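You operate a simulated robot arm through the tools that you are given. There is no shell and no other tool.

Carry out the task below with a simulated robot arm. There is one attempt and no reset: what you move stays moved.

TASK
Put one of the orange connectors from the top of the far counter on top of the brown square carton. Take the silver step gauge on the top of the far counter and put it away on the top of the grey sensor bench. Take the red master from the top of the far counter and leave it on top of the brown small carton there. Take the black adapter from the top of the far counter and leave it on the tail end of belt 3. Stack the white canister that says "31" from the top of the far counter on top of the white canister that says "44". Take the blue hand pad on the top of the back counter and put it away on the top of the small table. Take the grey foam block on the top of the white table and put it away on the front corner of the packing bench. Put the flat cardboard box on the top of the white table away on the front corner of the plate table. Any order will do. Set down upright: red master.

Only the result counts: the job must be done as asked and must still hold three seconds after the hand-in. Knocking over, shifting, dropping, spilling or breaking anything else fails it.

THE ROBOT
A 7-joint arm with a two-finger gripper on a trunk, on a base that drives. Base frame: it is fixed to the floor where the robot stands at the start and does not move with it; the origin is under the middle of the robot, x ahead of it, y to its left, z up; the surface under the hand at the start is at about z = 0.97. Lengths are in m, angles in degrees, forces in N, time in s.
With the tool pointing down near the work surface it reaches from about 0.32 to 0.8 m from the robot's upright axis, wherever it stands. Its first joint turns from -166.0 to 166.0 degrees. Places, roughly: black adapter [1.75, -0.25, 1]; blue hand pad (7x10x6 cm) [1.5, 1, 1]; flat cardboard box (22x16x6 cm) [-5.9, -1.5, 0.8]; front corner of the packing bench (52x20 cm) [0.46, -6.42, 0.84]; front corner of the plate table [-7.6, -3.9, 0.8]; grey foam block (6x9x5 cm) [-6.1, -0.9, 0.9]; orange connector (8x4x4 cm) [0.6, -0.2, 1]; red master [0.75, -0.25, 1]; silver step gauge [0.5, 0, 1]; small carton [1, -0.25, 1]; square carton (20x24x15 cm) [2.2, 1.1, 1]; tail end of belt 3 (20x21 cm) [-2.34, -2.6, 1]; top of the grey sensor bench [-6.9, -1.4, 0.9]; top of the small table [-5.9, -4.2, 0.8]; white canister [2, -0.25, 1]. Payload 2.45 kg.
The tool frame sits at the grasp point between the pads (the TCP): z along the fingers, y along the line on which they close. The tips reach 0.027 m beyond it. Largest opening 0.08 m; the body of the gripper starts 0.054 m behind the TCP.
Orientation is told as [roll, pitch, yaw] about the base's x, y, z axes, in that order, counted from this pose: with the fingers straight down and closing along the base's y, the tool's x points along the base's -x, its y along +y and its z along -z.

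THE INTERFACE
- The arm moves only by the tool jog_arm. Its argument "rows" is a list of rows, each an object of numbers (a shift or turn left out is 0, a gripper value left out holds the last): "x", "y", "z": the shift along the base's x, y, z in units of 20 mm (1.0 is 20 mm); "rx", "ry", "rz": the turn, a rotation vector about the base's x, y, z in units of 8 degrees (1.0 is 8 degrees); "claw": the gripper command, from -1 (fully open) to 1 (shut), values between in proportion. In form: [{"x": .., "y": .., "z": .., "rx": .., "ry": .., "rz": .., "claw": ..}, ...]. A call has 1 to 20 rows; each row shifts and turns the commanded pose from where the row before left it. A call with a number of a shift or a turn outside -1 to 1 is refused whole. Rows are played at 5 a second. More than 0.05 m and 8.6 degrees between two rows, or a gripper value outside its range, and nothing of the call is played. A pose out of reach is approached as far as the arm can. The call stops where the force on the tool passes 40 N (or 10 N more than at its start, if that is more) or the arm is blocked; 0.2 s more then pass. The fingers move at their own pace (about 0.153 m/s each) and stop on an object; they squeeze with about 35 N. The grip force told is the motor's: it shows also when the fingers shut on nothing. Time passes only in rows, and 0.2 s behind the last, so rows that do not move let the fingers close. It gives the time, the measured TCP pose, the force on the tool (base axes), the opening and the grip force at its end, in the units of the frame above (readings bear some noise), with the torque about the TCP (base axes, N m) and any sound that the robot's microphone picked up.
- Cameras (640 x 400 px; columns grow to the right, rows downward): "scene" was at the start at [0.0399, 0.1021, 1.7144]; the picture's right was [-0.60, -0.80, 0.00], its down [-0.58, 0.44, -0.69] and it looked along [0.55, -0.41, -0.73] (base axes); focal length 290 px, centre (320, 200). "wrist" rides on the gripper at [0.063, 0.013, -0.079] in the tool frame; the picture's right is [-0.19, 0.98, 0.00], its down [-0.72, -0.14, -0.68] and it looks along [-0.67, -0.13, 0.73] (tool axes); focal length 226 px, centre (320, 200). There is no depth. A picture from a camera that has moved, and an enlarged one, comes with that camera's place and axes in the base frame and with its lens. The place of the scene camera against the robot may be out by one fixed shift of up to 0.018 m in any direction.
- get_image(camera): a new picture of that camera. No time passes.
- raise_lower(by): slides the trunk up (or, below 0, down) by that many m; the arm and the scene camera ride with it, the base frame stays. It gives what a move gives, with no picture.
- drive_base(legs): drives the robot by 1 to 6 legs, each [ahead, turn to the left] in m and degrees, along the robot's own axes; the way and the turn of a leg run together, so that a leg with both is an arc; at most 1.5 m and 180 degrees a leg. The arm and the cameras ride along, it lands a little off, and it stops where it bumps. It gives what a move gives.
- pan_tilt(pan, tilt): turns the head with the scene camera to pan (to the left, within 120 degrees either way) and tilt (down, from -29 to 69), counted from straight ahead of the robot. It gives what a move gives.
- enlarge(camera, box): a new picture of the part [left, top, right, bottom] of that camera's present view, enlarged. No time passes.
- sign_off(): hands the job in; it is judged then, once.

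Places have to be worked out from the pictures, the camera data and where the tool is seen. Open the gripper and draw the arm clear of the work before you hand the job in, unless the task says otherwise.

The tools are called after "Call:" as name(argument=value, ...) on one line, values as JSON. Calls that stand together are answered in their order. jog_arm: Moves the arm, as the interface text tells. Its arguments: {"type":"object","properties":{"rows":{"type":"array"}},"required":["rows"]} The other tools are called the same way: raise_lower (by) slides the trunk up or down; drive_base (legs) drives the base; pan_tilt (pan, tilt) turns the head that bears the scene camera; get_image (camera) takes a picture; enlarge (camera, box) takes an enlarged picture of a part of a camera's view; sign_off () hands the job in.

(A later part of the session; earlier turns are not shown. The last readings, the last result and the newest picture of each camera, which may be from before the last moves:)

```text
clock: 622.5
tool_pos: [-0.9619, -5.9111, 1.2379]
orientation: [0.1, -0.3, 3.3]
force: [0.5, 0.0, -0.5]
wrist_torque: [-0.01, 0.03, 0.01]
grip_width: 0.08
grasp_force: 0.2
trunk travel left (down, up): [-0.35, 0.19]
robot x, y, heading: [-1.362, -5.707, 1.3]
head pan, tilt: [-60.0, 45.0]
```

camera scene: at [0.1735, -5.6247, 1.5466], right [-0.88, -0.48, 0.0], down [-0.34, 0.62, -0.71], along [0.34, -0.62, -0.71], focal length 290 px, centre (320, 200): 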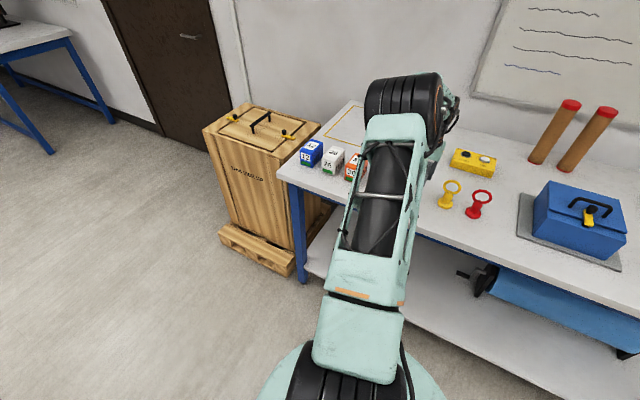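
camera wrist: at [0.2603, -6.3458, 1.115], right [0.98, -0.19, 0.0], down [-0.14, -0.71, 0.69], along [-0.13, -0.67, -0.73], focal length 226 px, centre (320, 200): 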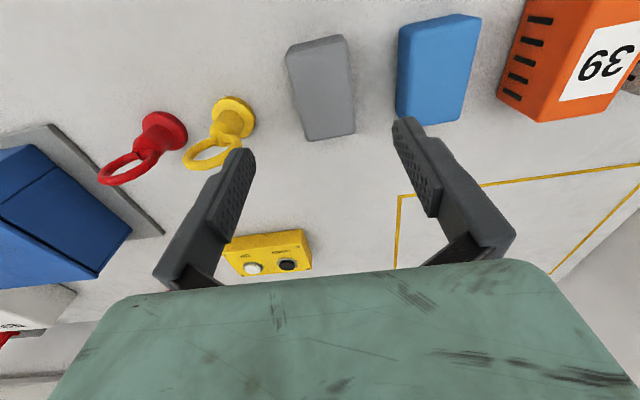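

I now head back to the far counter for a connector: north past the pallet and the radio shelf.

Call:
drive_base(legs=[[0, 88.7], [1.1, 0], [0, -30], [0.95, 0], [0, 30]])

Call:
pan_tilt(pan=0, tilt=30)

Call:
get_image(camera="scene")

```text
clock: 639.5
tool_pos: [-0.6055, -3.4129, 1.2369]
orientation: [0.2, -0.3, 89.8]
force: [-0.3, 0.0, 0.5]
wrist_torque: [0.0, 0.01, 0.02]
grip_width: 0.08
grasp_force: 0.0
trunk travel left (down, up): [-0.35, 0.19]
robot x, y, heading: [-0.8323, -3.8021, 87.8]
head pan, tilt: [-60.0, 45.0]
```

```text
clock: 640.8
tool_pos: [-0.605, -3.413, 1.2387]
orientation: [0.1, -0.3, 90.0]
force: [0.2, 0.2, -0.4]
wrist_torque: [-0.01, -0.05, 0.0]
grip_width: 0.0801
grasp_force: 0.1
trunk travel left (down, up): [-0.35, 0.19]
robot x, y, heading: [-0.8313, -3.8037, 88.1]
head pan, tilt: [0.0, 30.0]
```

```text
taken
camera scene: at [-0.9726, -3.7156, 1.7391], right [1.0, -0.04, 0.0], down [-0.02, -0.5, -0.87], along [0.03, 0.87, -0.5], focal length 290 px, centre (320, 200)
```

scene: 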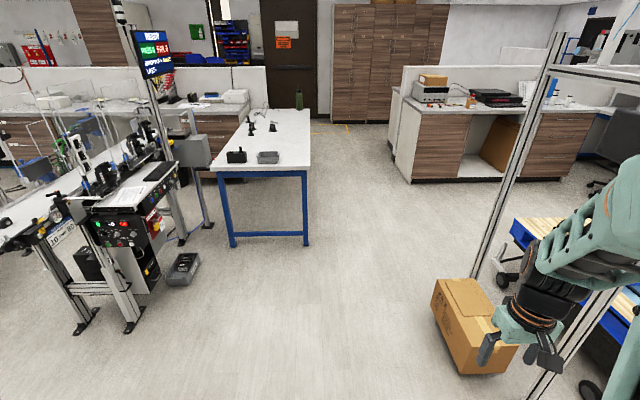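

The way north is free. I continue to the counter's end.

Call:
drive_base(legs=[[0, 2.5], [0.95, 0], [0.85, 0], [0, -45], [0.66, 0], [0, 45]])

Call:
drive_base(legs=[[0.8, 0], [0.7, 0]])

```text
clock: 657.8
tool_pos: [-0.1749, -1.1079, 1.2374]
orientation: [0.2, -0.3, 91.8]
force: [0.5, 0.3, 0.0]
wrist_torque: [-0.01, -0.01, -0.01]
grip_width: 0.0801
grasp_force: 0.0
trunk travel left (down, up): [-0.35, 0.19]
robot x, y, heading: [-0.3858, -1.5019, 90.2]
head pan, tilt: [0.0, 30.0]
```

```text
clock: 665.5
tool_pos: [-0.2016, 0.3842, 1.2373]
orientation: [0.2, -0.2, 93.0]
force: [-0.1, -0.3, -0.3]
wrist_torque: [-0.02, 0.0, -0.01]
grip_width: 0.0797
grasp_force: 0.1
trunk travel left (down, up): [-0.35, 0.19]
robot x, y, heading: [-0.4079, -0.0156, 91.0]
head pan, tilt: [0.0, 30.0]
```

I turn to face the counter and roll up to the start pose.

Call:
drive_base(legs=[[0, -91.3], [0.4, 0]])

Call:
pan_tilt(pan=-12, tilt=50)

Call:
get_image(camera="scene")

Call:
get_image(camera="wrist")

```text
clock: 672.1
tool_pos: [0.3969, -0.247, 1.2375]
orientation: [0.2, -0.2, 0.3]
force: [0.5, -0.3, 0.7]
wrist_torque: [0.0, 0.04, -0.01]
grip_width: 0.0805
grasp_force: 0.0
trunk travel left (down, up): [-0.35, 0.19]
robot x, y, heading: [0.0054, -0.0235, -1.1]
head pan, tilt: [0.0, 30.0]
```

```text
clock: 672.9
tool_pos: [0.3968, -0.2466, 1.2376]
orientation: [0.2, -0.3, 0.3]
force: [0.6, -0.4, -0.2]
wrist_torque: [-0.01, 0.0, 0.01]
grip_width: 0.0801
grasp_force: 0.1
trunk travel left (down, up): [-0.35, 0.19]
robot x, y, heading: [0.0093, -0.0235, -1.3]
head pan, tilt: [-12.0, 50.0]
```

```text
taken
camera scene: at [0.0616, 0.1074, 1.7096], right [-0.23, -0.97, 0.0], down [-0.75, 0.18, -0.64], along [0.63, -0.15, -0.77], focal length 290 px, centre (320, 200)
```

scene: 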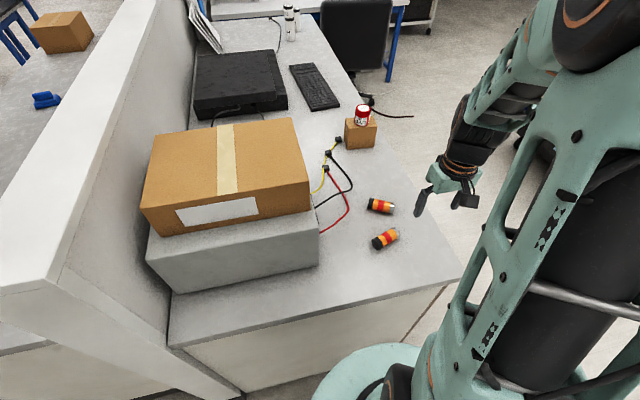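

```text
taken
camera wrist: at [0.333, -0.2347, 1.3158], right [0.19, 0.98, 0.0], down [0.72, -0.14, 0.68], along [0.67, -0.13, -0.73], focal length 226 px, centre (320, 200)
```

wrist: 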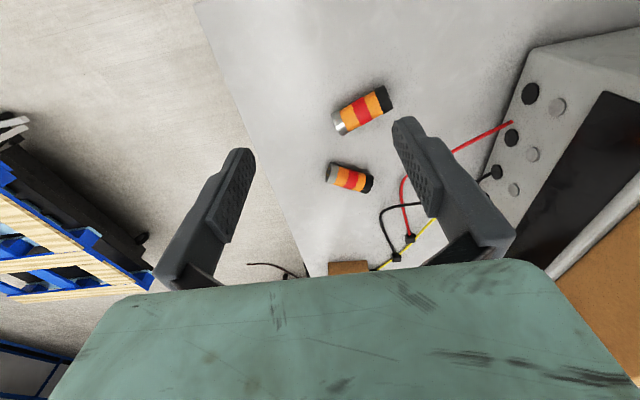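

I pick the nearer connector at about (0.465,-0.199), axis turned ≈16° from y. I rotate the tool so the fingers close across it and hover above.

Call:
jog_arm(rows=[{"x": 0.34, "y": 0.24, "rz": -0.93}, {"x": 0.34, "y": 0.24, "rz": -0.93}, {"x": 0.34, "y": 0.24, "rz": -0.93}, {"x": 0.34, "y": 0.24, "rz": -0.93}, {"x": 0.34, "y": 0.24, "rz": -0.93}, {"x": 0.34, "y": 0.24, "rz": -0.93}, {"x": 0.34, "y": 0.24, "rz": -0.93}, {"x": 0.34, "y": 0.24, "rz": -0.93}, {"x": 0.34, "y": 0.24, "rz": -0.93}, {"x": 0.34, "y": 0.24, "rz": -0.87}, {"z": -1}, {"z": -1}, {"z": -1}, {"z": -1}, {}])

Call:
get_image(camera="wrist")

Call:
enlarge(camera="scene", box=[330, 170, 450, 270])

```text
clock: 676.1
tool_pos: [0.4641, -0.2002, 1.1583]
orientation: [0.2, -0.3, -73.6]
force: [-0.5, 0.9, -0.2]
wrist_torque: [0.01, -0.01, 0.01]
grip_width: 0.0802
grasp_force: 0.1
trunk travel left (down, up): [-0.35, 0.19]
robot x, y, heading: [0.0077, -0.0257, -1.1]
head pan, tilt: [-12.0, 50.0]
```

```text
taken
camera wrist: at [0.4576, -0.1353, 1.2366], right [1.0, 0.09, 0.0], down [0.06, -0.73, 0.68], along [0.07, -0.68, -0.73], focal length 226 px, centre (320, 200)
```

wrist: 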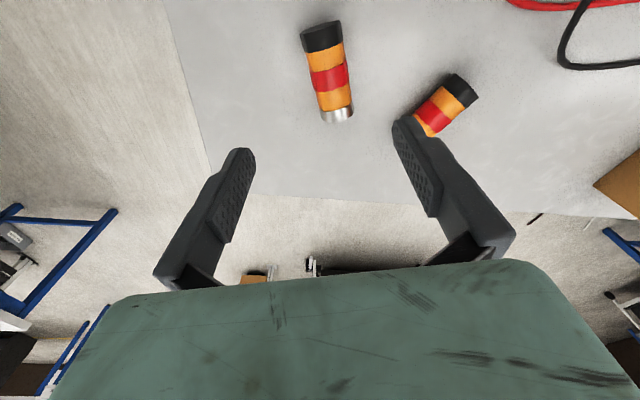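

```text
4.00 times, centred on (390, 220) of scene
camera zoom: at [0.0613, 0.1074, 1.7096], right [-0.23, -0.97, 0.0], down [-0.75, 0.18, -0.64], along [0.63, -0.15, -0.77], focal length 1159 px, centre (40, 120)
```

zoom: 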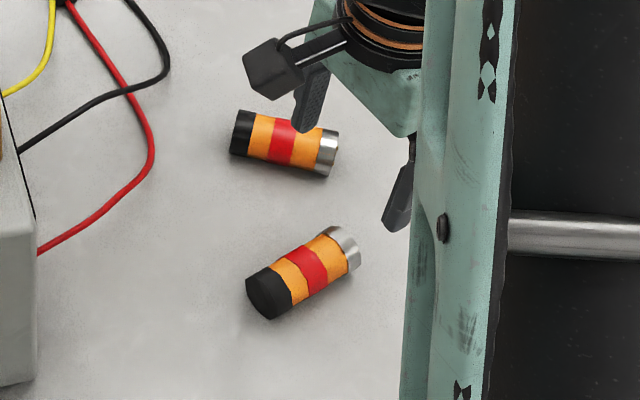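

Centre ≈(0.472,-0.197), axis ≈19° off y. I fine-tune, descend part-way and check.

Call:
jog_arm(rows=[{"x": 0.4, "y": 0.15, "rz": 0.37}, {"z": -1}, {"z": -1}, {"z": -1}, {"z": -1}, {}])

Call:
get_image(camera="wrist")

```text
clock: 677.5
tool_pos: [0.4735, -0.1954, 1.0774]
orientation: [0.2, -0.2, -70.6]
force: [-0.1, -0.1, 0.0]
wrist_torque: [0.0, -0.04, 0.01]
grip_width: 0.0798
grasp_force: 0.0
trunk travel left (down, up): [-0.35, 0.19]
robot x, y, heading: [0.006, -0.0246, -1.7]
head pan, tilt: [-12.0, 50.0]
```

```text
taken
camera wrist: at [0.4638, -0.1306, 1.1552], right [0.99, 0.14, 0.0], down [0.1, -0.72, 0.68], along [0.1, -0.68, -0.73], focal length 226 px, centre (320, 200)
```

wrist: 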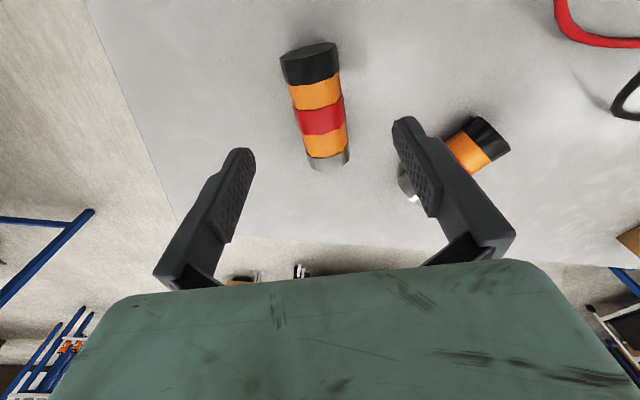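

Good alignment. I descend and close on the connector, then lift.

Call:
jog_arm(rows=[{"z": -1}, {"z": -1}, {"z": -0.7}, {"z": -0.45}, {}])

Call:
jog_arm(rows=[{"claw": 1}, {}, {}, {}, {"z": 0.5}, {"z": 1}, {"z": 1}, {"z": 1}, {"z": 1}, {"z": 1}, {"z": 1}, {"z": 1}, {"z": 1}, {"z": 1}, {"z": 1}, {"z": 1}])

Call:
get_image(camera="wrist")

Call:
get_image(camera="scene")

```text
clock: 678.7
tool_pos: [0.4735, -0.1964, 1.0143]
orientation: [0.2, -0.2, -70.6]
force: [0.4, 0.4, -0.8]
wrist_torque: [-0.01, -0.01, 0.01]
grip_width: 0.0801
grasp_force: 0.1
trunk travel left (down, up): [-0.35, 0.19]
robot x, y, heading: [0.0075, -0.0251, -1.1]
head pan, tilt: [-12.0, 50.0]
```

```text
clock: 682.1
tool_pos: [0.4726, -0.1958, 1.2438]
orientation: [0.2, -0.2, -70.6]
force: [-0.2, 0.2, -0.5]
wrist_torque: [-0.02, 0.01, -0.01]
grip_width: 0.0329
grasp_force: 35.0
trunk travel left (down, up): [-0.35, 0.19]
robot x, y, heading: [0.0061, -0.0236, -1.5]
head pan, tilt: [-12.0, 50.0]
```

```text
taken
camera wrist: at [0.4628, -0.1299, 1.3223], right [0.99, 0.14, 0.0], down [0.1, -0.72, 0.69], along [0.1, -0.68, -0.73], focal length 226 px, centre (320, 200)
```

wrist: 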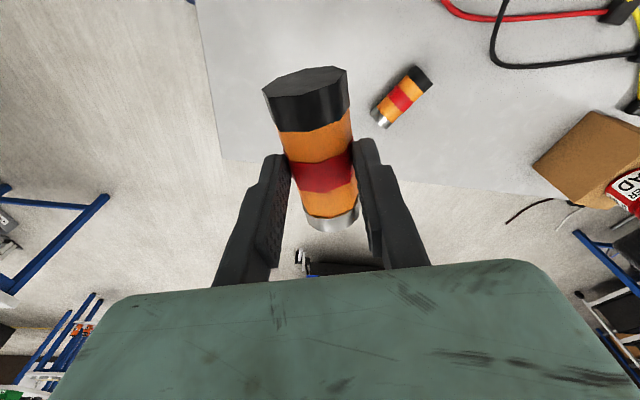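

```text
taken
camera scene: at [0.0611, 0.1076, 1.7096], right [-0.23, -0.97, 0.0], down [-0.75, 0.18, -0.64], along [0.63, -0.15, -0.77], focal length 290 px, centre (320, 200)
```

scene: 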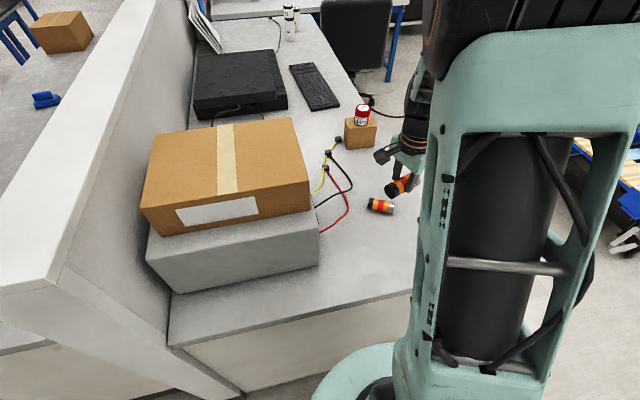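

The connector is held. I back off, and drive round the counter's end to the corridor behind the back counter.

Call:
jog_arm(rows=[{"x": -0.8}, {"x": -0.8}, {"x": -0.5}])

Call:
drive_base(legs=[[-0.42, 0], [0, 91.3], [1.0, 0], [0.95, 0], [0, -90]])

Call:
pan_tilt(pan=0, tilt=25)

Call:
get_image(camera="scene")

```text
clock: 682.9
tool_pos: [0.4313, -0.1955, 1.2445]
orientation: [0.2, -0.2, -70.6]
force: [-0.5, -0.1, 0.1]
wrist_torque: [0.01, -0.01, -0.02]
grip_width: 0.0332
grasp_force: 35.1
trunk travel left (down, up): [-0.35, 0.19]
robot x, y, heading: [0.0105, -0.0244, -1.0]
head pan, tilt: [-12.0, 50.0]
```

```text
clock: 702.5
tool_pos: [0.0289, 1.7386, 1.2433]
orientation: [0.2, -0.2, -69.0]
force: [0.1, -0.3, -1.2]
wrist_torque: [0.05, -0.02, 0.01]
grip_width: 0.033
grasp_force: 34.4
trunk travel left (down, up): [-0.35, 0.19]
robot x, y, heading: [-0.3995, 1.8963, 0.4]
head pan, tilt: [-12.0, 50.0]
```

```text
clock: 703.4
tool_pos: [0.0274, 1.738, 1.2438]
orientation: [0.2, -0.3, -69.1]
force: [-0.1, -0.5, -1.1]
wrist_torque: [0.0, 0.03, 0.0]
grip_width: 0.0328
grasp_force: 35.4
trunk travel left (down, up): [-0.35, 0.19]
robot x, y, heading: [-0.4037, 1.8967, 0.5]
head pan, tilt: [0.0, 25.0]
```

```text
taken
camera scene: at [-0.3322, 2.0479, 1.747], right [0.0, -1.0, 0.0], down [-0.42, 0.0, -0.91], along [0.91, 0.0, -0.42], focal length 290 px, centre (320, 200)
```

scene: 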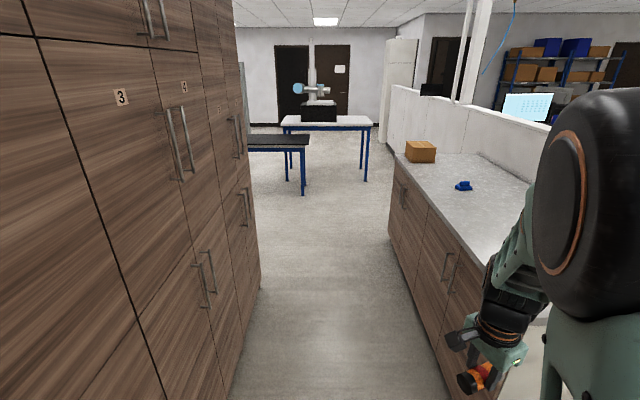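

The corridor is ≈1.2 m wide (counter edge y≈1.40, cabinets y≈2.61). I move to its middle and drive east to the square carton.

Call:
drive_base(legs=[[0, 13], [0.72, 0], [0, -13.5], [0.9, 0], [0.85, 0]])

Call:
pan_tilt(pan=-40, tilt=35)

Call:
get_image(camera="scene")

```text
clock: 717.3
tool_pos: [2.4604, 1.8885, 1.2441]
orientation: [0.2, -0.3, -69.0]
force: [-0.1, -1.0, -0.3]
wrist_torque: [-0.03, 0.01, -0.01]
grip_width: 0.033
grasp_force: 34.8
trunk travel left (down, up): [-0.35, 0.19]
robot x, y, heading: [2.0352, 2.0501, 0.5]
head pan, tilt: [0.0, 25.0]
```

```text
clock: 718.4
tool_pos: [2.4594, 1.8893, 1.2444]
orientation: [0.2, -0.4, -68.9]
force: [0.2, -0.1, 0.6]
wrist_torque: [-0.01, -0.03, -0.04]
grip_width: 0.033
grasp_force: 35.7
trunk travel left (down, up): [-0.35, 0.19]
robot x, y, heading: [2.0352, 2.0429, 0.4]
head pan, tilt: [-40.0, 35.0]
```

```text
taken
camera scene: at [2.075, 2.1404, 1.7313], right [-0.64, -0.77, 0.0], down [-0.44, 0.37, -0.82], along [0.63, -0.52, -0.57], focal length 290 px, centre (320, 200)
```

scene: 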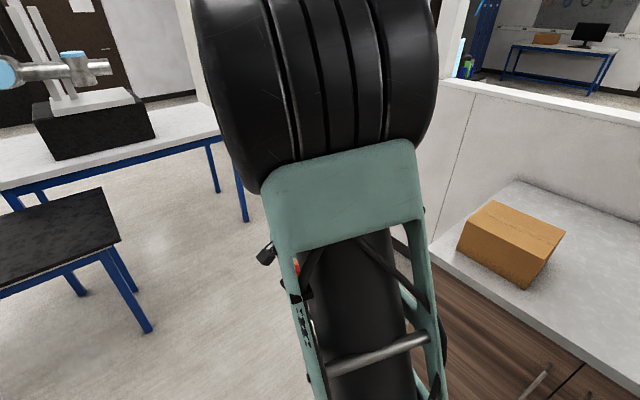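

I turn to face the back counter and look at the carton and the pad.

Call:
drive_base(legs=[[0, -90]])

Call:
pan_tilt(pan=0, tilt=40)

Call:
get_image(camera="scene")

Call:
get_image(camera="wrist")

```text
clock: 722.7
tool_pos: [1.8711, 1.6194, 1.2428]
orientation: [0.2, -0.3, -159.4]
force: [0.3, 0.2, -1.2]
wrist_torque: [0.02, 0.01, -0.01]
grip_width: 0.033
grasp_force: 35.1
trunk travel left (down, up): [-0.35, 0.19]
robot x, y, heading: [2.0351, 2.0445, -90.1]
head pan, tilt: [-40.0, 35.0]
```

```text
clock: 723.8
tool_pos: [1.8709, 1.6197, 1.2433]
orientation: [0.1, -0.3, -159.5]
force: [0.0, 0.1, -0.9]
wrist_torque: [0.02, -0.01, 0.0]
grip_width: 0.0326
grasp_force: 34.9
trunk travel left (down, up): [-0.35, 0.19]
robot x, y, heading: [2.0323, 2.0467, -90.1]
head pan, tilt: [0.0, 40.0]
```

```text
taken
camera scene: at [2.1675, 1.9908, 1.7238], right [-1.0, 0.0, 0.0], down [0.0, 0.64, -0.77], along [0.0, -0.77, -0.64], focal length 290 px, centre (320, 200)
```

scene: 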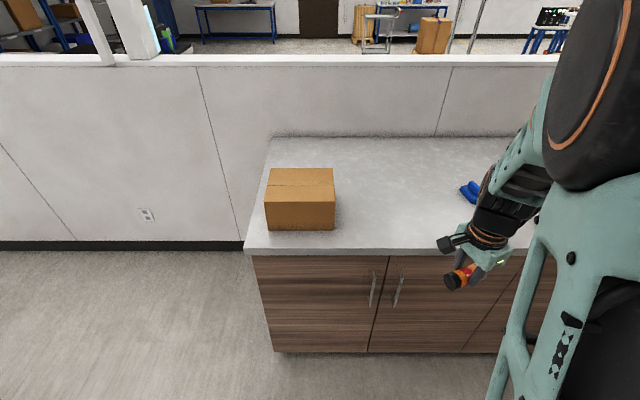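

```text
taken
camera wrist: at [1.9345, 1.6315, 1.3218], right [0.16, -0.99, 0.0], down [-0.72, -0.12, 0.68], along [-0.67, -0.12, -0.73], focal length 226 px, centre (320, 200)
```

wrist: 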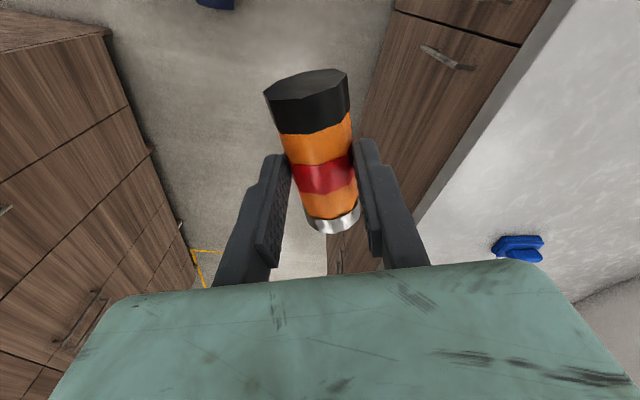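

I zoom on the square carton.

Call:
enlarge(camera="scene", box=[240, 140, 360, 250])

Call:
enlarge(camera="wrist", box=[440, 200, 600, 300])

```text
3.64 times, centred on (300, 195) of scene
camera zoom: at [2.1675, 1.9908, 1.7238], right [-1.0, 0.0, 0.0], down [0.0, 0.64, -0.77], along [0.0, -0.77, -0.64], focal length 1054 px, centre (393, 218)
```

zoom: 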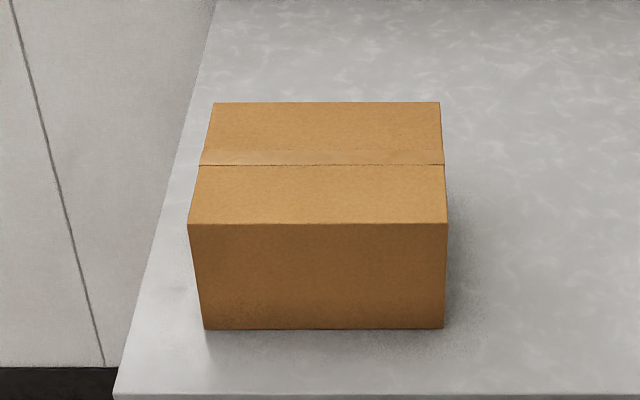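

```text
4.00 times, centred on (520, 250) of wrist
camera zoom: at [1.9345, 1.6315, 1.3218], right [0.16, -0.99, 0.0], down [-0.72, -0.12, 0.68], along [-0.67, -0.12, -0.73], focal length 904 px, centre (-480, 0)
```

zoom: 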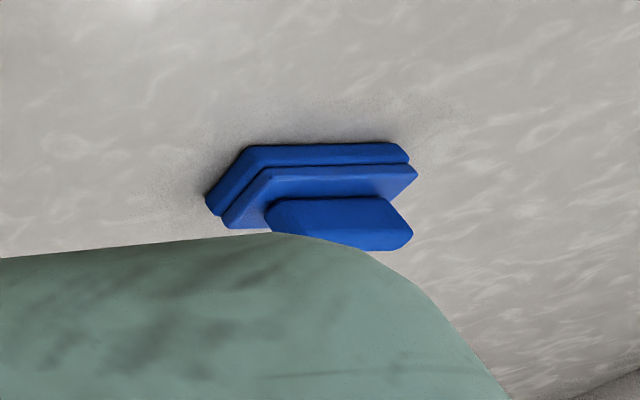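

The carton spans x≈2.11–2.35, y≈1.055–1.25 with its top around z≈1.11–1.13. I roll 0.22 m closer and carry the connector above its centre.

Call:
drive_base(legs=[[0.22, 0]])

Call:
jog_arm(rows=[{"x": 0.95, "y": -0.68}, {"x": 0.95, "y": -0.68}, {"x": 0.95, "y": -0.68}, {"x": 0.95, "y": -0.68}, {"x": 0.95, "y": -0.68}, {"x": 0.95, "y": -0.68}, {"x": 0.95, "y": -0.68}, {"x": 0.95, "y": -0.68}, {"x": 0.95, "y": -0.68}, {"x": 0.95, "y": -0.68}, {"x": 0.95, "y": -0.68}, {"x": 0.95, "y": -0.68}, {"x": 0.95, "y": -0.68}, {"x": 0.95, "y": -0.68}, {"x": 0.95, "y": -0.68}, {"x": 0.95, "y": -0.68}, {"x": 0.95, "y": -0.68}, {"x": 0.95, "y": -0.68}, {"x": 0.7, "y": -0.2}, {}])

Call:
get_image(camera="scene")

Call:
get_image(camera="wrist")

```text
clock: 725.5
tool_pos: [1.8719, 1.3982, 1.2433]
orientation: [0.1, -0.4, -159.1]
force: [-0.1, -0.5, -0.2]
wrist_torque: [-0.03, 0.02, 0.02]
grip_width: 0.0333
grasp_force: 34.4
trunk travel left (down, up): [-0.35, 0.19]
robot x, y, heading: [2.0321, 1.8252, -89.9]
head pan, tilt: [0.0, 40.0]
```

```text
clock: 729.7
tool_pos: [2.2249, 1.1489, 1.2441]
orientation: [0.1, -0.4, -159.1]
force: [-0.5, 0.2, -0.6]
wrist_torque: [0.03, 0.0, -0.03]
grip_width: 0.033
grasp_force: 34.7
trunk travel left (down, up): [-0.35, 0.19]
robot x, y, heading: [2.0344, 1.8256, -90.1]
head pan, tilt: [0.0, 40.0]
```

```text
taken
camera scene: at [2.1677, 1.7695, 1.7237], right [-1.0, 0.0, 0.0], down [0.0, 0.64, -0.77], along [0.0, -0.77, -0.64], focal length 290 px, centre (320, 200)
```

scene: 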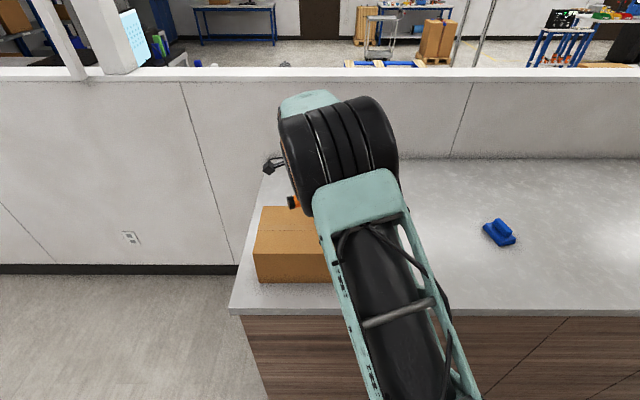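

```text
taken
camera wrist: at [2.2899, 1.1594, 1.3215], right [0.17, -0.99, 0.0], down [-0.72, -0.12, 0.68], along [-0.67, -0.12, -0.73], focal length 226 px, centre (320, 200)
```

wrist: 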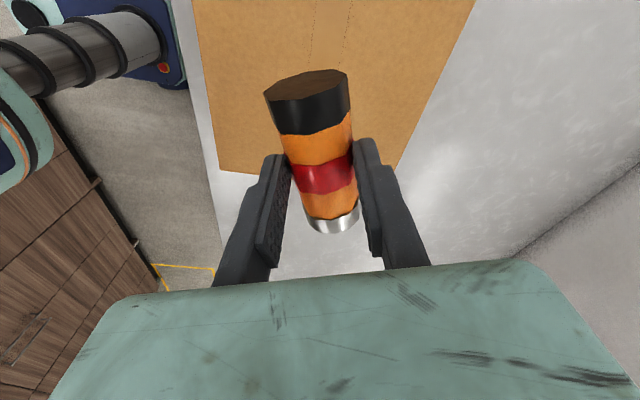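

The connector hangs over the carton's middle. I shift 2 cm east and lower gently to contact.

Call:
jog_arm(rows=[{"x": 0.8, "z": -0.5}, {"z": -1}, {"z": -0.8}, {"z": -0.4}, {"z": -0.2}, {"z": -0.15}, {"z": -0.15}, {"z": -0.1}, {"z": -0.1}, {"z": -0.1}, {"z": -0.1}, {"z": -0.1}, {"z": -0.1}, {"z": -0.1}, {"z": -0.1}, {"z": -0.1}, {"z": -0.1}, {"z": -0.1}])

Call:
get_image(camera="wrist")

```text
clock: 733.5
tool_pos: [2.2447, 1.1498, 1.1582]
orientation: [0.1, -0.4, -159.1]
force: [1.0, -0.5, -1.0]
wrist_torque: [0.02, 0.01, 0.0]
grip_width: 0.033
grasp_force: 34.7
trunk travel left (down, up): [-0.35, 0.19]
robot x, y, heading: [2.0299, 1.8234, -90.0]
head pan, tilt: [0.0, 40.0]
```

```text
taken
camera wrist: at [2.3083, 1.1606, 1.2359], right [0.17, -0.99, 0.0], down [-0.72, -0.12, 0.68], along [-0.67, -0.12, -0.73], focal length 226 px, centre (320, 200)
```

wrist: 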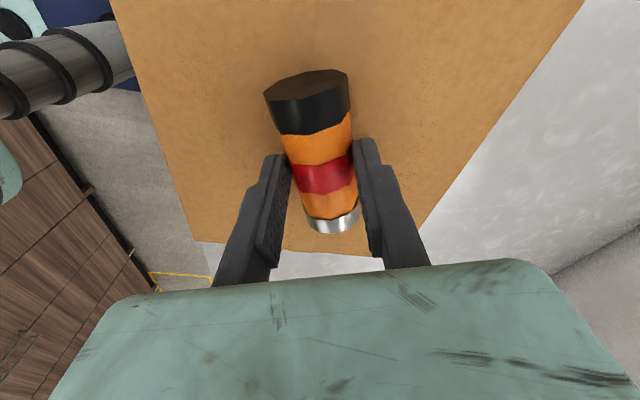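

No contact yet; I continue down in 2 mm steps.

Call:
jog_arm(rows=[{"z": -0.1}, {"z": -0.1}, {"z": -0.1}, {"z": -0.1}, {"z": -0.1}, {"z": -0.1}, {"z": -0.1}, {"z": -0.1}, {"z": -0.1}, {"z": -0.1}, {"z": -0.1}, {"z": -0.1}, {"z": -0.1}, {"z": -0.1}, {"z": -0.1}])

Call:
get_image(camera="wrist")

```text
clock: 734.7
tool_pos: [2.2441, 1.1464, 1.1542]
orientation: [1.0, -0.3, -159.2]
force: [-1.2, 1.8, 14.6]
wrist_torque: [0.29, 0.16, 0.01]
grip_width: 0.0328
grasp_force: 34.9
trunk travel left (down, up): [-0.35, 0.19]
robot x, y, heading: [2.0324, 1.8272, -89.9]
head pan, tilt: [0.0, 40.0]
stopped in row 5: the force on the tool passed its limit at 42 N (the readings are from after the stop); the commanded pose is now the measured one
```

```text
taken
camera wrist: at [2.3081, 1.1595, 1.2317], right [0.17, -0.99, 0.02], down [-0.72, -0.11, 0.68], along [-0.67, -0.13, -0.73], focal length 226 px, centre (320, 200)
```

wrist: 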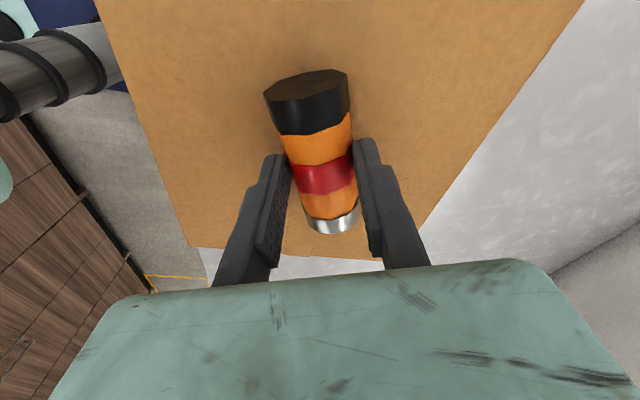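

Contact at z≈1.154. I ease up, remove the slight tilt, and touch down again lightly.

Call:
jog_arm(rows=[{"z": 0.15, "rx": 0.117, "ry": 0.045}, {}, {"z": -0.05}, {}])

```text
clock: 735.7
tool_pos: [2.2439, 1.1471, 1.1528]
orientation: [-0.4, -0.3, -159.1]
force: [2.5, -1.6, 4.6]
wrist_torque: [-0.2, -0.1, 0.04]
grip_width: 0.0331
grasp_force: 35.1
trunk travel left (down, up): [-0.35, 0.19]
robot x, y, heading: [2.029, 1.8278, -90.2]
head pan, tilt: [0.0, 40.0]
```

Light contact, 5 N. I open in small steps so the connector isn't disturbed, then rise.

Call:
jog_arm(rows=[{"claw": 0.1}, {"claw": 0.0}, {"claw": -0.2}, {"claw": -0.6}, {"claw": -1}, {}, {"z": 0.3}, {"z": 0.7}, {"z": 1}, {"z": 1}, {"z": 1}, {"z": 1}, {"z": 1}])

Call:
get_image(camera="wrist")

```text
clock: 738.5
tool_pos: [2.2446, 1.146, 1.2734]
orientation: [-0.4, -0.3, -159.2]
force: [-0.7, 0.0, -0.1]
wrist_torque: [0.0, 0.01, 0.0]
grip_width: 0.0799
grasp_force: 0.0
trunk travel left (down, up): [-0.35, 0.19]
robot x, y, heading: [2.0301, 1.8286, -90.0]
head pan, tilt: [0.0, 40.0]
```

```text
taken
camera wrist: at [2.3098, 1.1576, 1.3514], right [0.17, -0.99, 0.0], down [-0.72, -0.12, 0.69], along [-0.68, -0.11, -0.73], focal length 226 px, centre (320, 200)
```

wrist: 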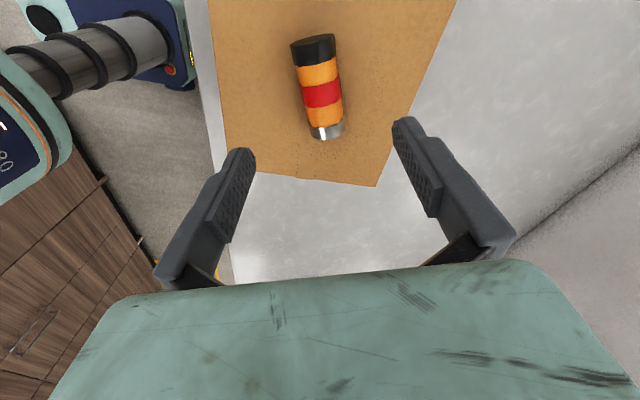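

The connector lies securely on the carton. I retract the arm and shift west along the counter toward the blue hand pad.

Call:
jog_arm(rows=[{"y": 0.6}, {"y": 0.6}, {"x": -0.95, "y": 0.55}, {"x": -0.95, "y": 0.55}, {"x": -0.95, "y": 0.55}, {"x": -0.95, "y": 0.55}, {"x": -0.95, "y": 0.55}, {"x": -0.95, "y": 0.55}, {"x": -0.95, "y": 0.55}, {"x": -0.95, "y": 0.55}, {"x": -0.95, "y": 0.55}, {"x": -0.95, "y": 0.55}, {"x": -0.95, "y": 0.55}, {"x": -0.95, "y": 0.55}, {"x": -0.95, "y": 0.55}, {"x": -0.95, "y": 0.55}, {"x": -0.95, "y": 0.55}, {"x": -0.95, "y": 0.55}, {"x": -0.95, "y": 0.55}, {"x": -0.95, "y": 0.55}])

Call:
enlarge(camera="scene", box=[240, 160, 400, 300])

Call:
drive_base(legs=[[-0.1, 0], [0, -90], [0.45, 0], [0, 90]])

Call:
get_image(camera="scene")

Call:
get_image(camera="wrist")

```text
clock: 742.7
tool_pos: [1.9007, 1.3688, 1.2736]
orientation: [-0.3, -0.3, -159.2]
force: [-0.1, 0.3, 0.1]
wrist_torque: [0.02, -0.01, -0.02]
grip_width: 0.08
grasp_force: 0.1
trunk travel left (down, up): [-0.35, 0.19]
robot x, y, heading: [2.0336, 1.8256, -90.0]
head pan, tilt: [0.0, 40.0]
```

```text
2.86 times, centred on (320, 230) of scene
camera zoom: at [2.1672, 1.7698, 1.7238], right [-1.0, 0.0, 0.0], down [0.0, 0.64, -0.77], along [0.0, -0.77, -0.64], focal length 828 px, centre (320, 114)
```

zoom: 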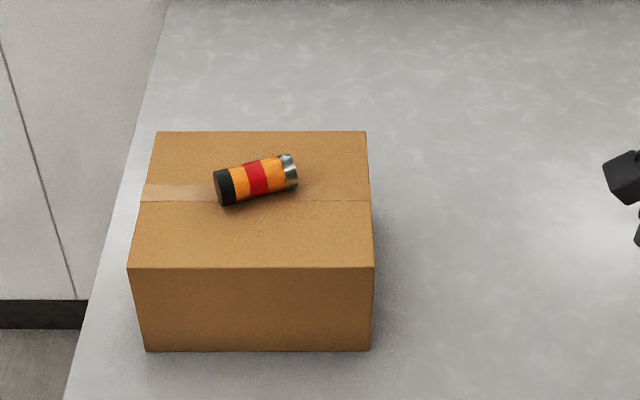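

```text
clock: 754.1
tool_pos: [1.4379, 1.482, 1.2734]
orientation: [-0.3, -0.4, -160.3]
force: [-0.3, -0.2, -0.2]
wrist_torque: [-0.03, 0.03, -0.03]
grip_width: 0.08
grasp_force: 0.1
trunk travel left (down, up): [-0.35, 0.19]
robot x, y, heading: [1.5706, 1.9384, -91.3]
head pan, tilt: [0.0, 40.0]
```

```text
taken
camera scene: at [1.7108, 1.8775, 1.7238], right [-1.0, 0.02, 0.0], down [0.01, 0.64, -0.77], along [-0.01, -0.77, -0.64], focal length 290 px, centre (320, 200)
```

scene: 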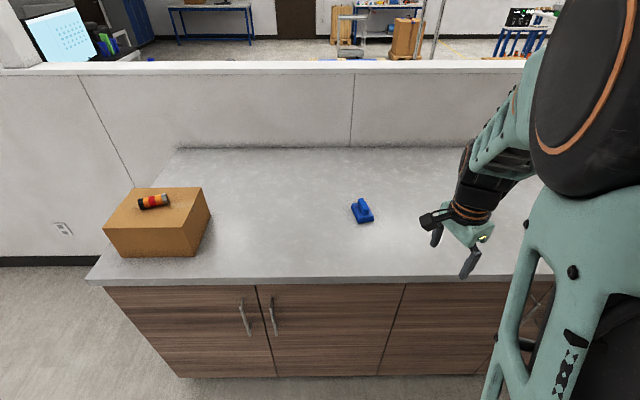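

```text
taken
camera wrist: at [1.5025, 1.4922, 1.3516], right [0.15, -0.99, 0.0], down [-0.72, -0.11, 0.69], along [-0.68, -0.1, -0.73], focal length 226 px, centre (320, 200)
```

wrist: 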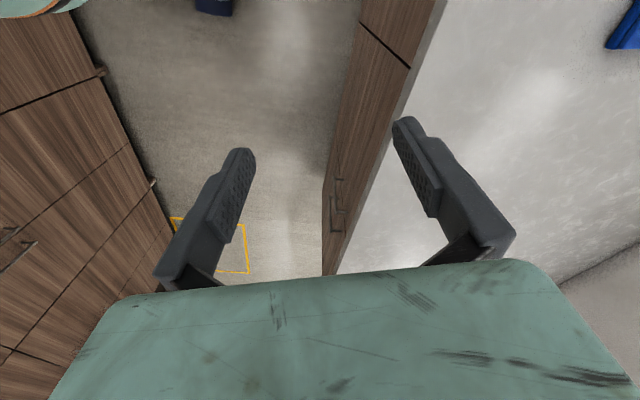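

Connector on the carton confirmed. Now a closer look at the blue pad.

Call:
enlarge(camera="scene", box=[330, 185, 395, 235])

```text
8.00 times, centred on (362, 210) of scene
camera zoom: at [1.7108, 1.8775, 1.7238], right [-1.0, 0.02, 0.0], down [0.01, 0.64, -0.77], along [-0.01, -0.77, -0.64], focal length 2319 px, centre (-20, 120)
```

zoom: 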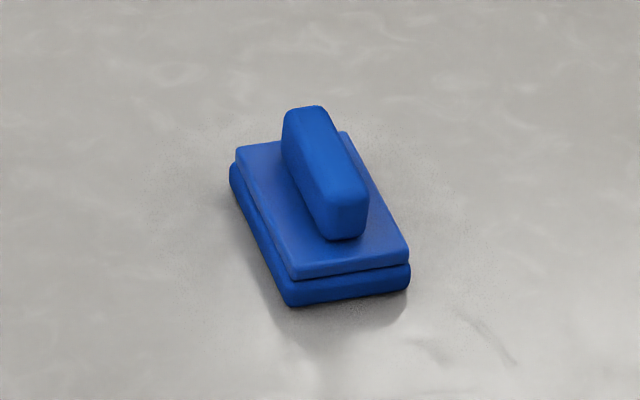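

The pad has a bar handle on top, centred near (1.53,1.09), axis ≈10° off y. I roll 0.13 m forward and move above it, turning the fingers across the handle.

Call:
drive_base(legs=[[0.13, 0]])

Call:
jog_arm(rows=[{"x": 0.34, "y": -0.94, "rz": 0.72}, {"x": 0.34, "y": -0.94, "rz": 0.72}, {"x": 0.34, "y": -0.94, "rz": 0.72}, {"x": 0.34, "y": -0.94, "rz": 0.72}, {"x": 0.34, "y": -0.94, "rz": 0.72}, {"x": 0.34, "y": -0.94, "rz": 0.72}, {"x": 0.34, "y": -0.94, "rz": 0.72}, {"x": 0.34, "y": -0.94, "rz": 0.72}, {"x": 0.34, "y": -0.94, "rz": 0.72}, {"x": 0.34, "y": -0.94, "rz": 0.72}, {"x": 0.34, "y": -0.94, "rz": 0.72}, {"x": 0.34, "y": -0.94, "rz": 0.72}, {"x": 0.34, "y": -0.94, "rz": 0.72}, {"x": 0.34, "y": -0.9, "rz": 0.68}, {"z": -1}, {"z": -1}, {"z": -1}, {}])

Call:
get_image(camera="wrist")

```text
clock: 755.4
tool_pos: [1.4327, 1.349, 1.2725]
orientation: [-0.4, -0.2, -160.6]
force: [-0.2, -0.5, 0.1]
wrist_torque: [0.03, 0.02, -0.02]
grip_width: 0.0799
grasp_force: 0.1
trunk travel left (down, up): [-0.35, 0.19]
robot x, y, heading: [1.5708, 1.8041, -91.4]
head pan, tilt: [0.0, 40.0]
```

```text
clock: 759.2
tool_pos: [1.5292, 1.0889, 1.2125]
orientation: [-0.3, -0.2, -80.3]
force: [0.5, 0.1, 0.3]
wrist_torque: [0.0, 0.05, 0.0]
grip_width: 0.0799
grasp_force: 0.0
trunk travel left (down, up): [-0.35, 0.19]
robot x, y, heading: [1.5701, 1.805, -91.4]
head pan, tilt: [0.0, 40.0]
```

```text
taken
camera wrist: at [1.5312, 1.1545, 1.2902], right [1.0, -0.02, 0.0], down [-0.01, -0.73, 0.69], along [-0.02, -0.69, -0.73], focal length 226 px, centre (320, 200)
```

wrist: 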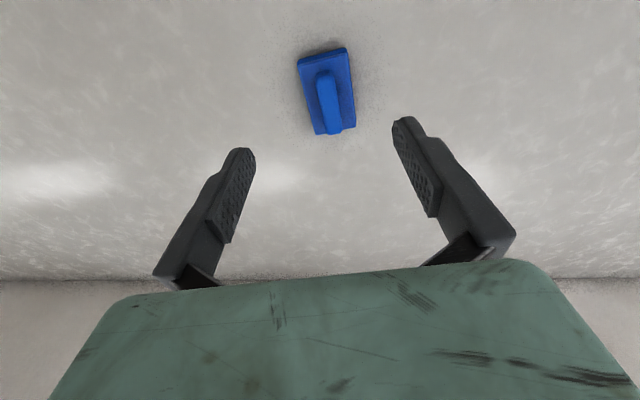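

I zoom in on the handle.

Call:
enlarge(camera="wrist", box=[270, 30, 380, 150])

```text
3.33 times, centred on (325, 90) of wrist
camera zoom: at [1.5312, 1.1545, 1.2902], right [1.0, -0.02, 0.0], down [-0.01, -0.73, 0.69], along [-0.02, -0.69, -0.73], focal length 754 px, centre (303, 567)
```

zoom: 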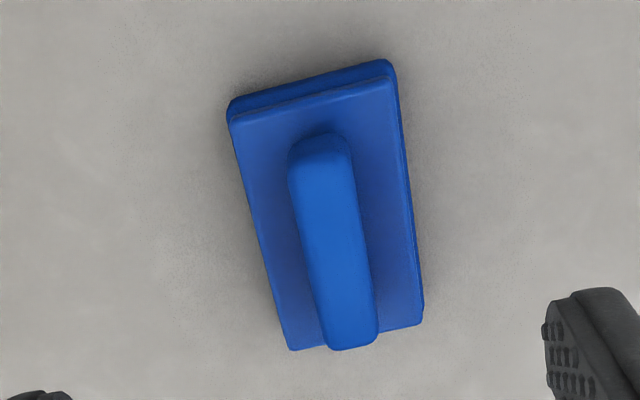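

Pad centre is about (1.54,1.055), handle ≈0.02 m wide. I recentre, go lower and check.

Call:
jog_arm(rows=[{"x": 0.5, "y": -0.85, "rx": 0.01, "ry": -0.03}, {"y": -0.8}, {"z": -1}, {"z": -1}, {"z": -1}, {"z": -1}, {"z": -1}, {}])

Call:
get_image(camera="wrist")

Call:
enlarge(camera="wrist", box=[220, 20, 420, 200])

```text
clock: 761.0
tool_pos: [1.5388, 1.0561, 1.1157]
orientation: [0.0, -0.3, -80.2]
force: [0.5, -0.3, -0.5]
wrist_torque: [0.03, -0.01, -0.03]
grip_width: 0.0802
grasp_force: 0.0
trunk travel left (down, up): [-0.35, 0.19]
robot x, y, heading: [1.5726, 1.8054, -91.3]
head pan, tilt: [0.0, 40.0]
```

```text
taken
camera wrist: at [1.5412, 1.1213, 1.1934], right [1.0, -0.02, 0.0], down [-0.02, -0.73, 0.68], along [-0.02, -0.68, -0.73], focal length 226 px, centre (320, 200)
```

wrist: 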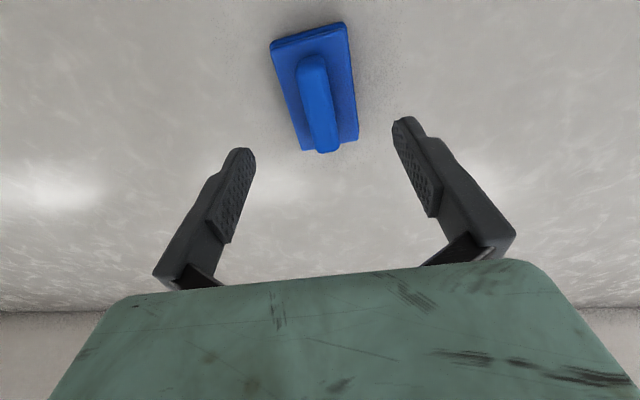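

```text
2.22 times, centred on (320, 110) of wrist
camera zoom: at [1.5412, 1.1213, 1.1934], right [1.0, -0.02, 0.0], down [-0.02, -0.73, 0.68], along [-0.02, -0.68, -0.73], focal length 502 px, centre (320, 400)
```

zoom: 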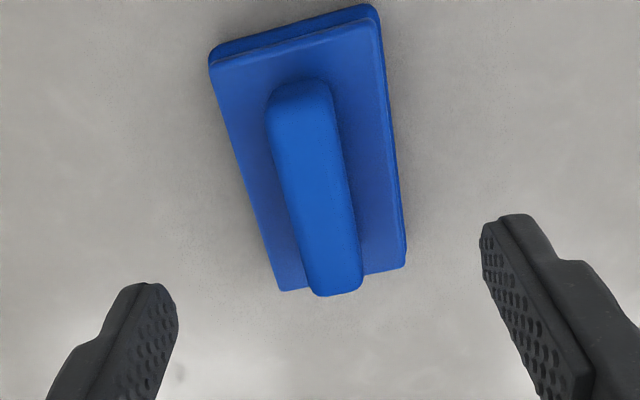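

Aligned with the handle. I descend so the fingertips stay above the pad's base, and close.

Call:
jog_arm(rows=[{"y": 0.2, "z": -1}, {"z": -1}, {"z": -1}, {"z": -0.6}, {}])

Call:
jog_arm(rows=[{"claw": 1}, {}, {}, {}, {}])

Call:
get_image(camera="wrist")

```text
clock: 762.2
tool_pos: [1.5383, 1.0615, 1.0401]
orientation: [-0.1, -0.2, -80.2]
force: [0.2, -1.0, 0.3]
wrist_torque: [0.0, 0.0, 0.01]
grip_width: 0.0802
grasp_force: 0.0
trunk travel left (down, up): [-0.35, 0.19]
robot x, y, heading: [1.5736, 1.8072, -91.3]
head pan, tilt: [0.0, 40.0]
```

```text
clock: 763.4
tool_pos: [1.5391, 1.0611, 1.0398]
orientation: [-0.1, -0.2, -80.2]
force: [0.1, -0.4, -0.3]
wrist_torque: [0.06, -0.01, -0.04]
grip_width: 0.0211
grasp_force: 35.5
trunk travel left (down, up): [-0.35, 0.19]
robot x, y, heading: [1.5731, 1.8007, -91.3]
head pan, tilt: [0.0, 40.0]
```

```text
taken
camera wrist: at [1.54, 1.1264, 1.119], right [1.0, -0.02, 0.0], down [-0.02, -0.73, 0.68], along [-0.02, -0.68, -0.73], focal length 226 px, centre (320, 200)
```

wrist: 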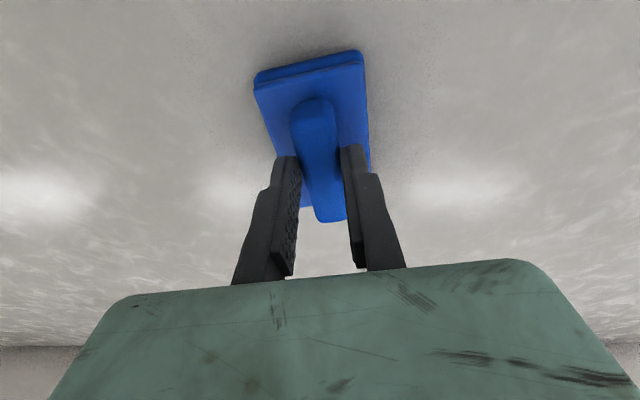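

The handle is gripped (0.021 m). I lift and check the hold.

Call:
jog_arm(rows=[{"z": 0.3}, {"z": 0.7}, {"z": 1}, {"z": 1}, {"z": 1}, {"z": 1}, {"z": 1}, {"z": 1}, {"z": 1}, {"z": 1}, {"z": 1}, {}])

Call:
get_image(camera="wrist")

Call:
get_image(camera="scene")

```text
clock: 766.0
tool_pos: [1.5394, 1.0603, 1.2422]
orientation: [-0.1, -0.2, -80.2]
force: [-0.7, 0.4, -1.4]
wrist_torque: [0.01, -0.03, 0.02]
grip_width: 0.0209
grasp_force: 35.1
trunk travel left (down, up): [-0.35, 0.19]
robot x, y, heading: [1.5742, 1.8047, -91.5]
head pan, tilt: [0.0, 40.0]
```

```text
taken
camera wrist: at [1.5404, 1.1257, 1.3202], right [1.0, -0.02, 0.0], down [-0.02, -0.73, 0.68], along [-0.02, -0.68, -0.73], focal length 226 px, centre (320, 200)
```

wrist: 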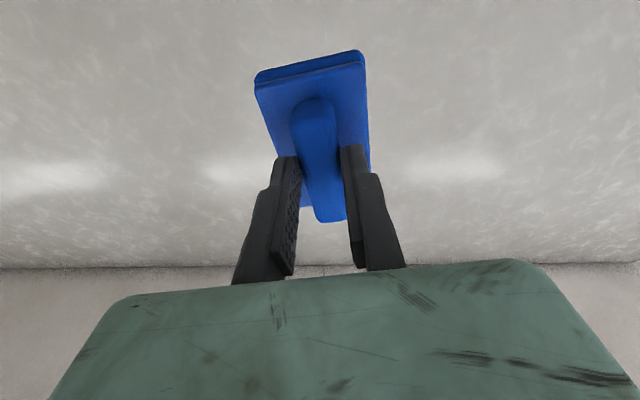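

```text
taken
camera scene: at [1.7079, 1.7446, 1.7237], right [-1.0, 0.02, 0.0], down [0.01, 0.64, -0.77], along [-0.02, -0.77, -0.64], focal length 290 px, centre (320, 200)
```

scene: 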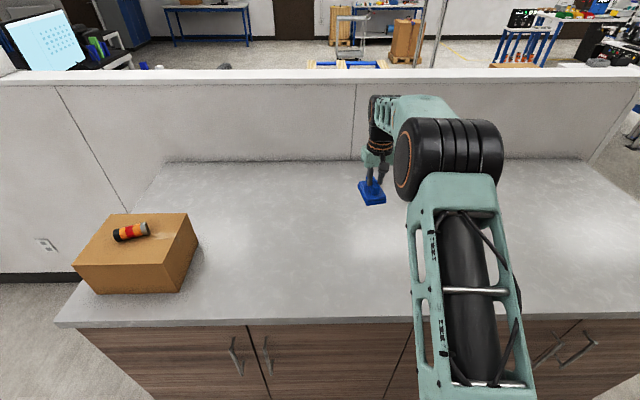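

The pad is held well. I retract, and start the trip back west: out of the corridor first.

Call:
jog_arm(rows=[{"x": -0.5, "y": 0.95}, {"x": -0.5, "y": 0.95}, {"x": -0.5, "y": 0.95}, {"x": -0.5, "y": 0.95}, {"x": -0.5, "y": 0.95}, {"x": -0.5, "y": 0.95}, {"x": -0.5, "y": 0.95}, {"x": -0.5, "y": 0.95}, {"x": -0.5, "y": 0.95}, {"x": -0.5, "y": 0.95}, {"x": -0.5, "y": 0.95}, {"x": -0.5, "y": 0.95}, {"x": -0.5, "y": 0.95}, {"x": -0.5, "y": 0.95}, {"x": -0.5, "y": 0.95}])

Call:
drive_base(legs=[[-0.11, 0], [0, -88.5], [0.9, 0], [0.92, 0], [0, 90]])

Call:
pan_tilt(pan=0, tilt=30)

Call:
get_image(camera="scene")

```text
clock: 769.2
tool_pos: [1.3896, 1.3466, 1.2401]
orientation: [-0.1, -0.3, -80.2]
force: [0.4, -0.4, -0.9]
wrist_torque: [0.02, -0.02, -0.01]
grip_width: 0.021
grasp_force: 35.2
trunk travel left (down, up): [-0.35, 0.19]
robot x, y, heading: [1.5749, 1.8036, -91.2]
head pan, tilt: [0.0, 40.0]
```

```text
clock: 786.8
tool_pos: [-0.4031, 1.4332, 1.2406]
orientation: [-0.1, -0.1, -79.1]
force: [-0.5, 0.1, -0.9]
wrist_torque: [0.05, -0.03, -0.02]
grip_width: 0.021
grasp_force: 34.9
trunk travel left (down, up): [-0.35, 0.19]
robot x, y, heading: [-0.2259, 1.8915, -90.2]
head pan, tilt: [0.0, 40.0]
```

```text
clock: 787.5
tool_pos: [-0.4047, 1.432, 1.2398]
orientation: [-0.1, -0.1, -79.1]
force: [-0.1, 0.3, -0.2]
wrist_torque: [0.01, -0.01, -0.03]
grip_width: 0.0209
grasp_force: 35.2
trunk travel left (down, up): [-0.35, 0.19]
robot x, y, heading: [-0.2299, 1.8949, -90.1]
head pan, tilt: [0.0, 30.0]
```

```text
taken
camera scene: at [-0.0931, 1.8327, 1.7391], right [-1.0, 0.0, 0.0], down [0.0, 0.5, -0.87], along [0.0, -0.87, -0.5], focal length 290 px, centre (320, 200)
```

scene: 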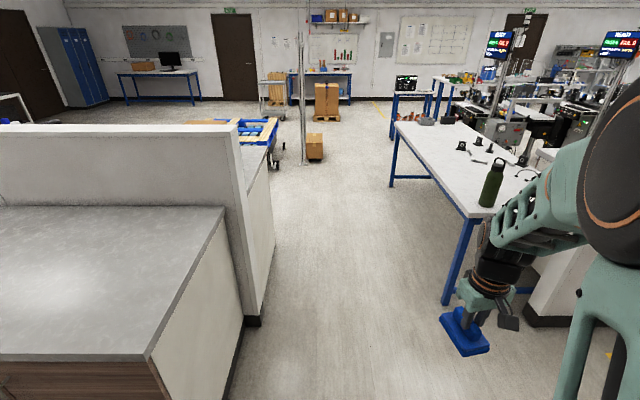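

The aisle south is clear (bottle and table on the right, counter on the left). I drive south past the table and post.

Call:
drive_base(legs=[[1.0, 0], [1.0, 0], [1.0, 0], [0, -20.5], [1.48, 0]])

Call:
pan_tilt(pan=20, tilt=30)

Call:
get_image(camera="scene")

```text
clock: 810.5
tool_pos: [-1.0254, -2.9079, 1.2406]
orientation: [-0.1, -0.2, -98.2]
force: [0.2, -0.4, -0.2]
wrist_torque: [0.0, 0.01, 0.04]
grip_width: 0.0211
grasp_force: 34.8
trunk travel left (down, up): [-0.35, 0.19]
robot x, y, heading: [-0.7109, -2.5282, -109.4]
head pan, tilt: [0.0, 30.0]
```

```text
clock: 811.3
tool_pos: [-1.0247, -2.9067, 1.2395]
orientation: [-0.2, -0.2, -98.1]
force: [0.2, -0.4, -1.0]
wrist_torque: [0.01, -0.04, 0.02]
grip_width: 0.0208
grasp_force: 35.4
trunk travel left (down, up): [-0.35, 0.19]
robot x, y, heading: [-0.7149, -2.5293, -109.4]
head pan, tilt: [20.0, 30.0]
```

```text
taken
camera scene: at [-0.574, -2.6376, 1.7391], right [-1.0, -0.01, 0.0], down [-0.01, 0.5, -0.87], along [0.01, -0.87, -0.5], focal length 290 px, centre (320, 200)
```

scene: 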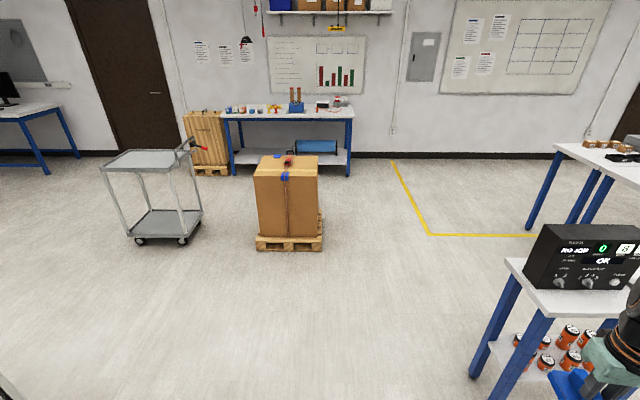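

I thread between the radio shelf and the pallet again, into the southern aisle, and head west.

Call:
drive_base(legs=[[0, 16], [1.2, 0], [0, -14], [1.25, 0], [0, -34], [0.6, 0]])

Call:
drive_base(legs=[[0, -15], [1.2, 0]])

```text
clock: 829.6
tool_pos: [-2.134, -5.3655, 1.2405]
orientation: [-0.1, -0.2, -133.0]
force: [-0.3, 0.6, -0.1]
wrist_torque: [0.04, 0.01, -0.01]
grip_width: 0.0207
grasp_force: 34.8
trunk travel left (down, up): [-0.35, 0.19]
robot x, y, heading: [-1.6598, -5.2327, -143.8]
head pan, tilt: [20.0, 30.0]
```

```text
clock: 836.7
tool_pos: [-3.2987, -5.6474, 1.24]
orientation: [0.0, -0.1, -149.2]
force: [-0.2, -0.3, -1.4]
wrist_torque: [0.06, 0.0, 0.03]
grip_width: 0.021
grasp_force: 35.3
trunk travel left (down, up): [-0.35, 0.19]
robot x, y, heading: [-2.8066, -5.6541, -160.5]
head pan, tilt: [20.0, 30.0]
```

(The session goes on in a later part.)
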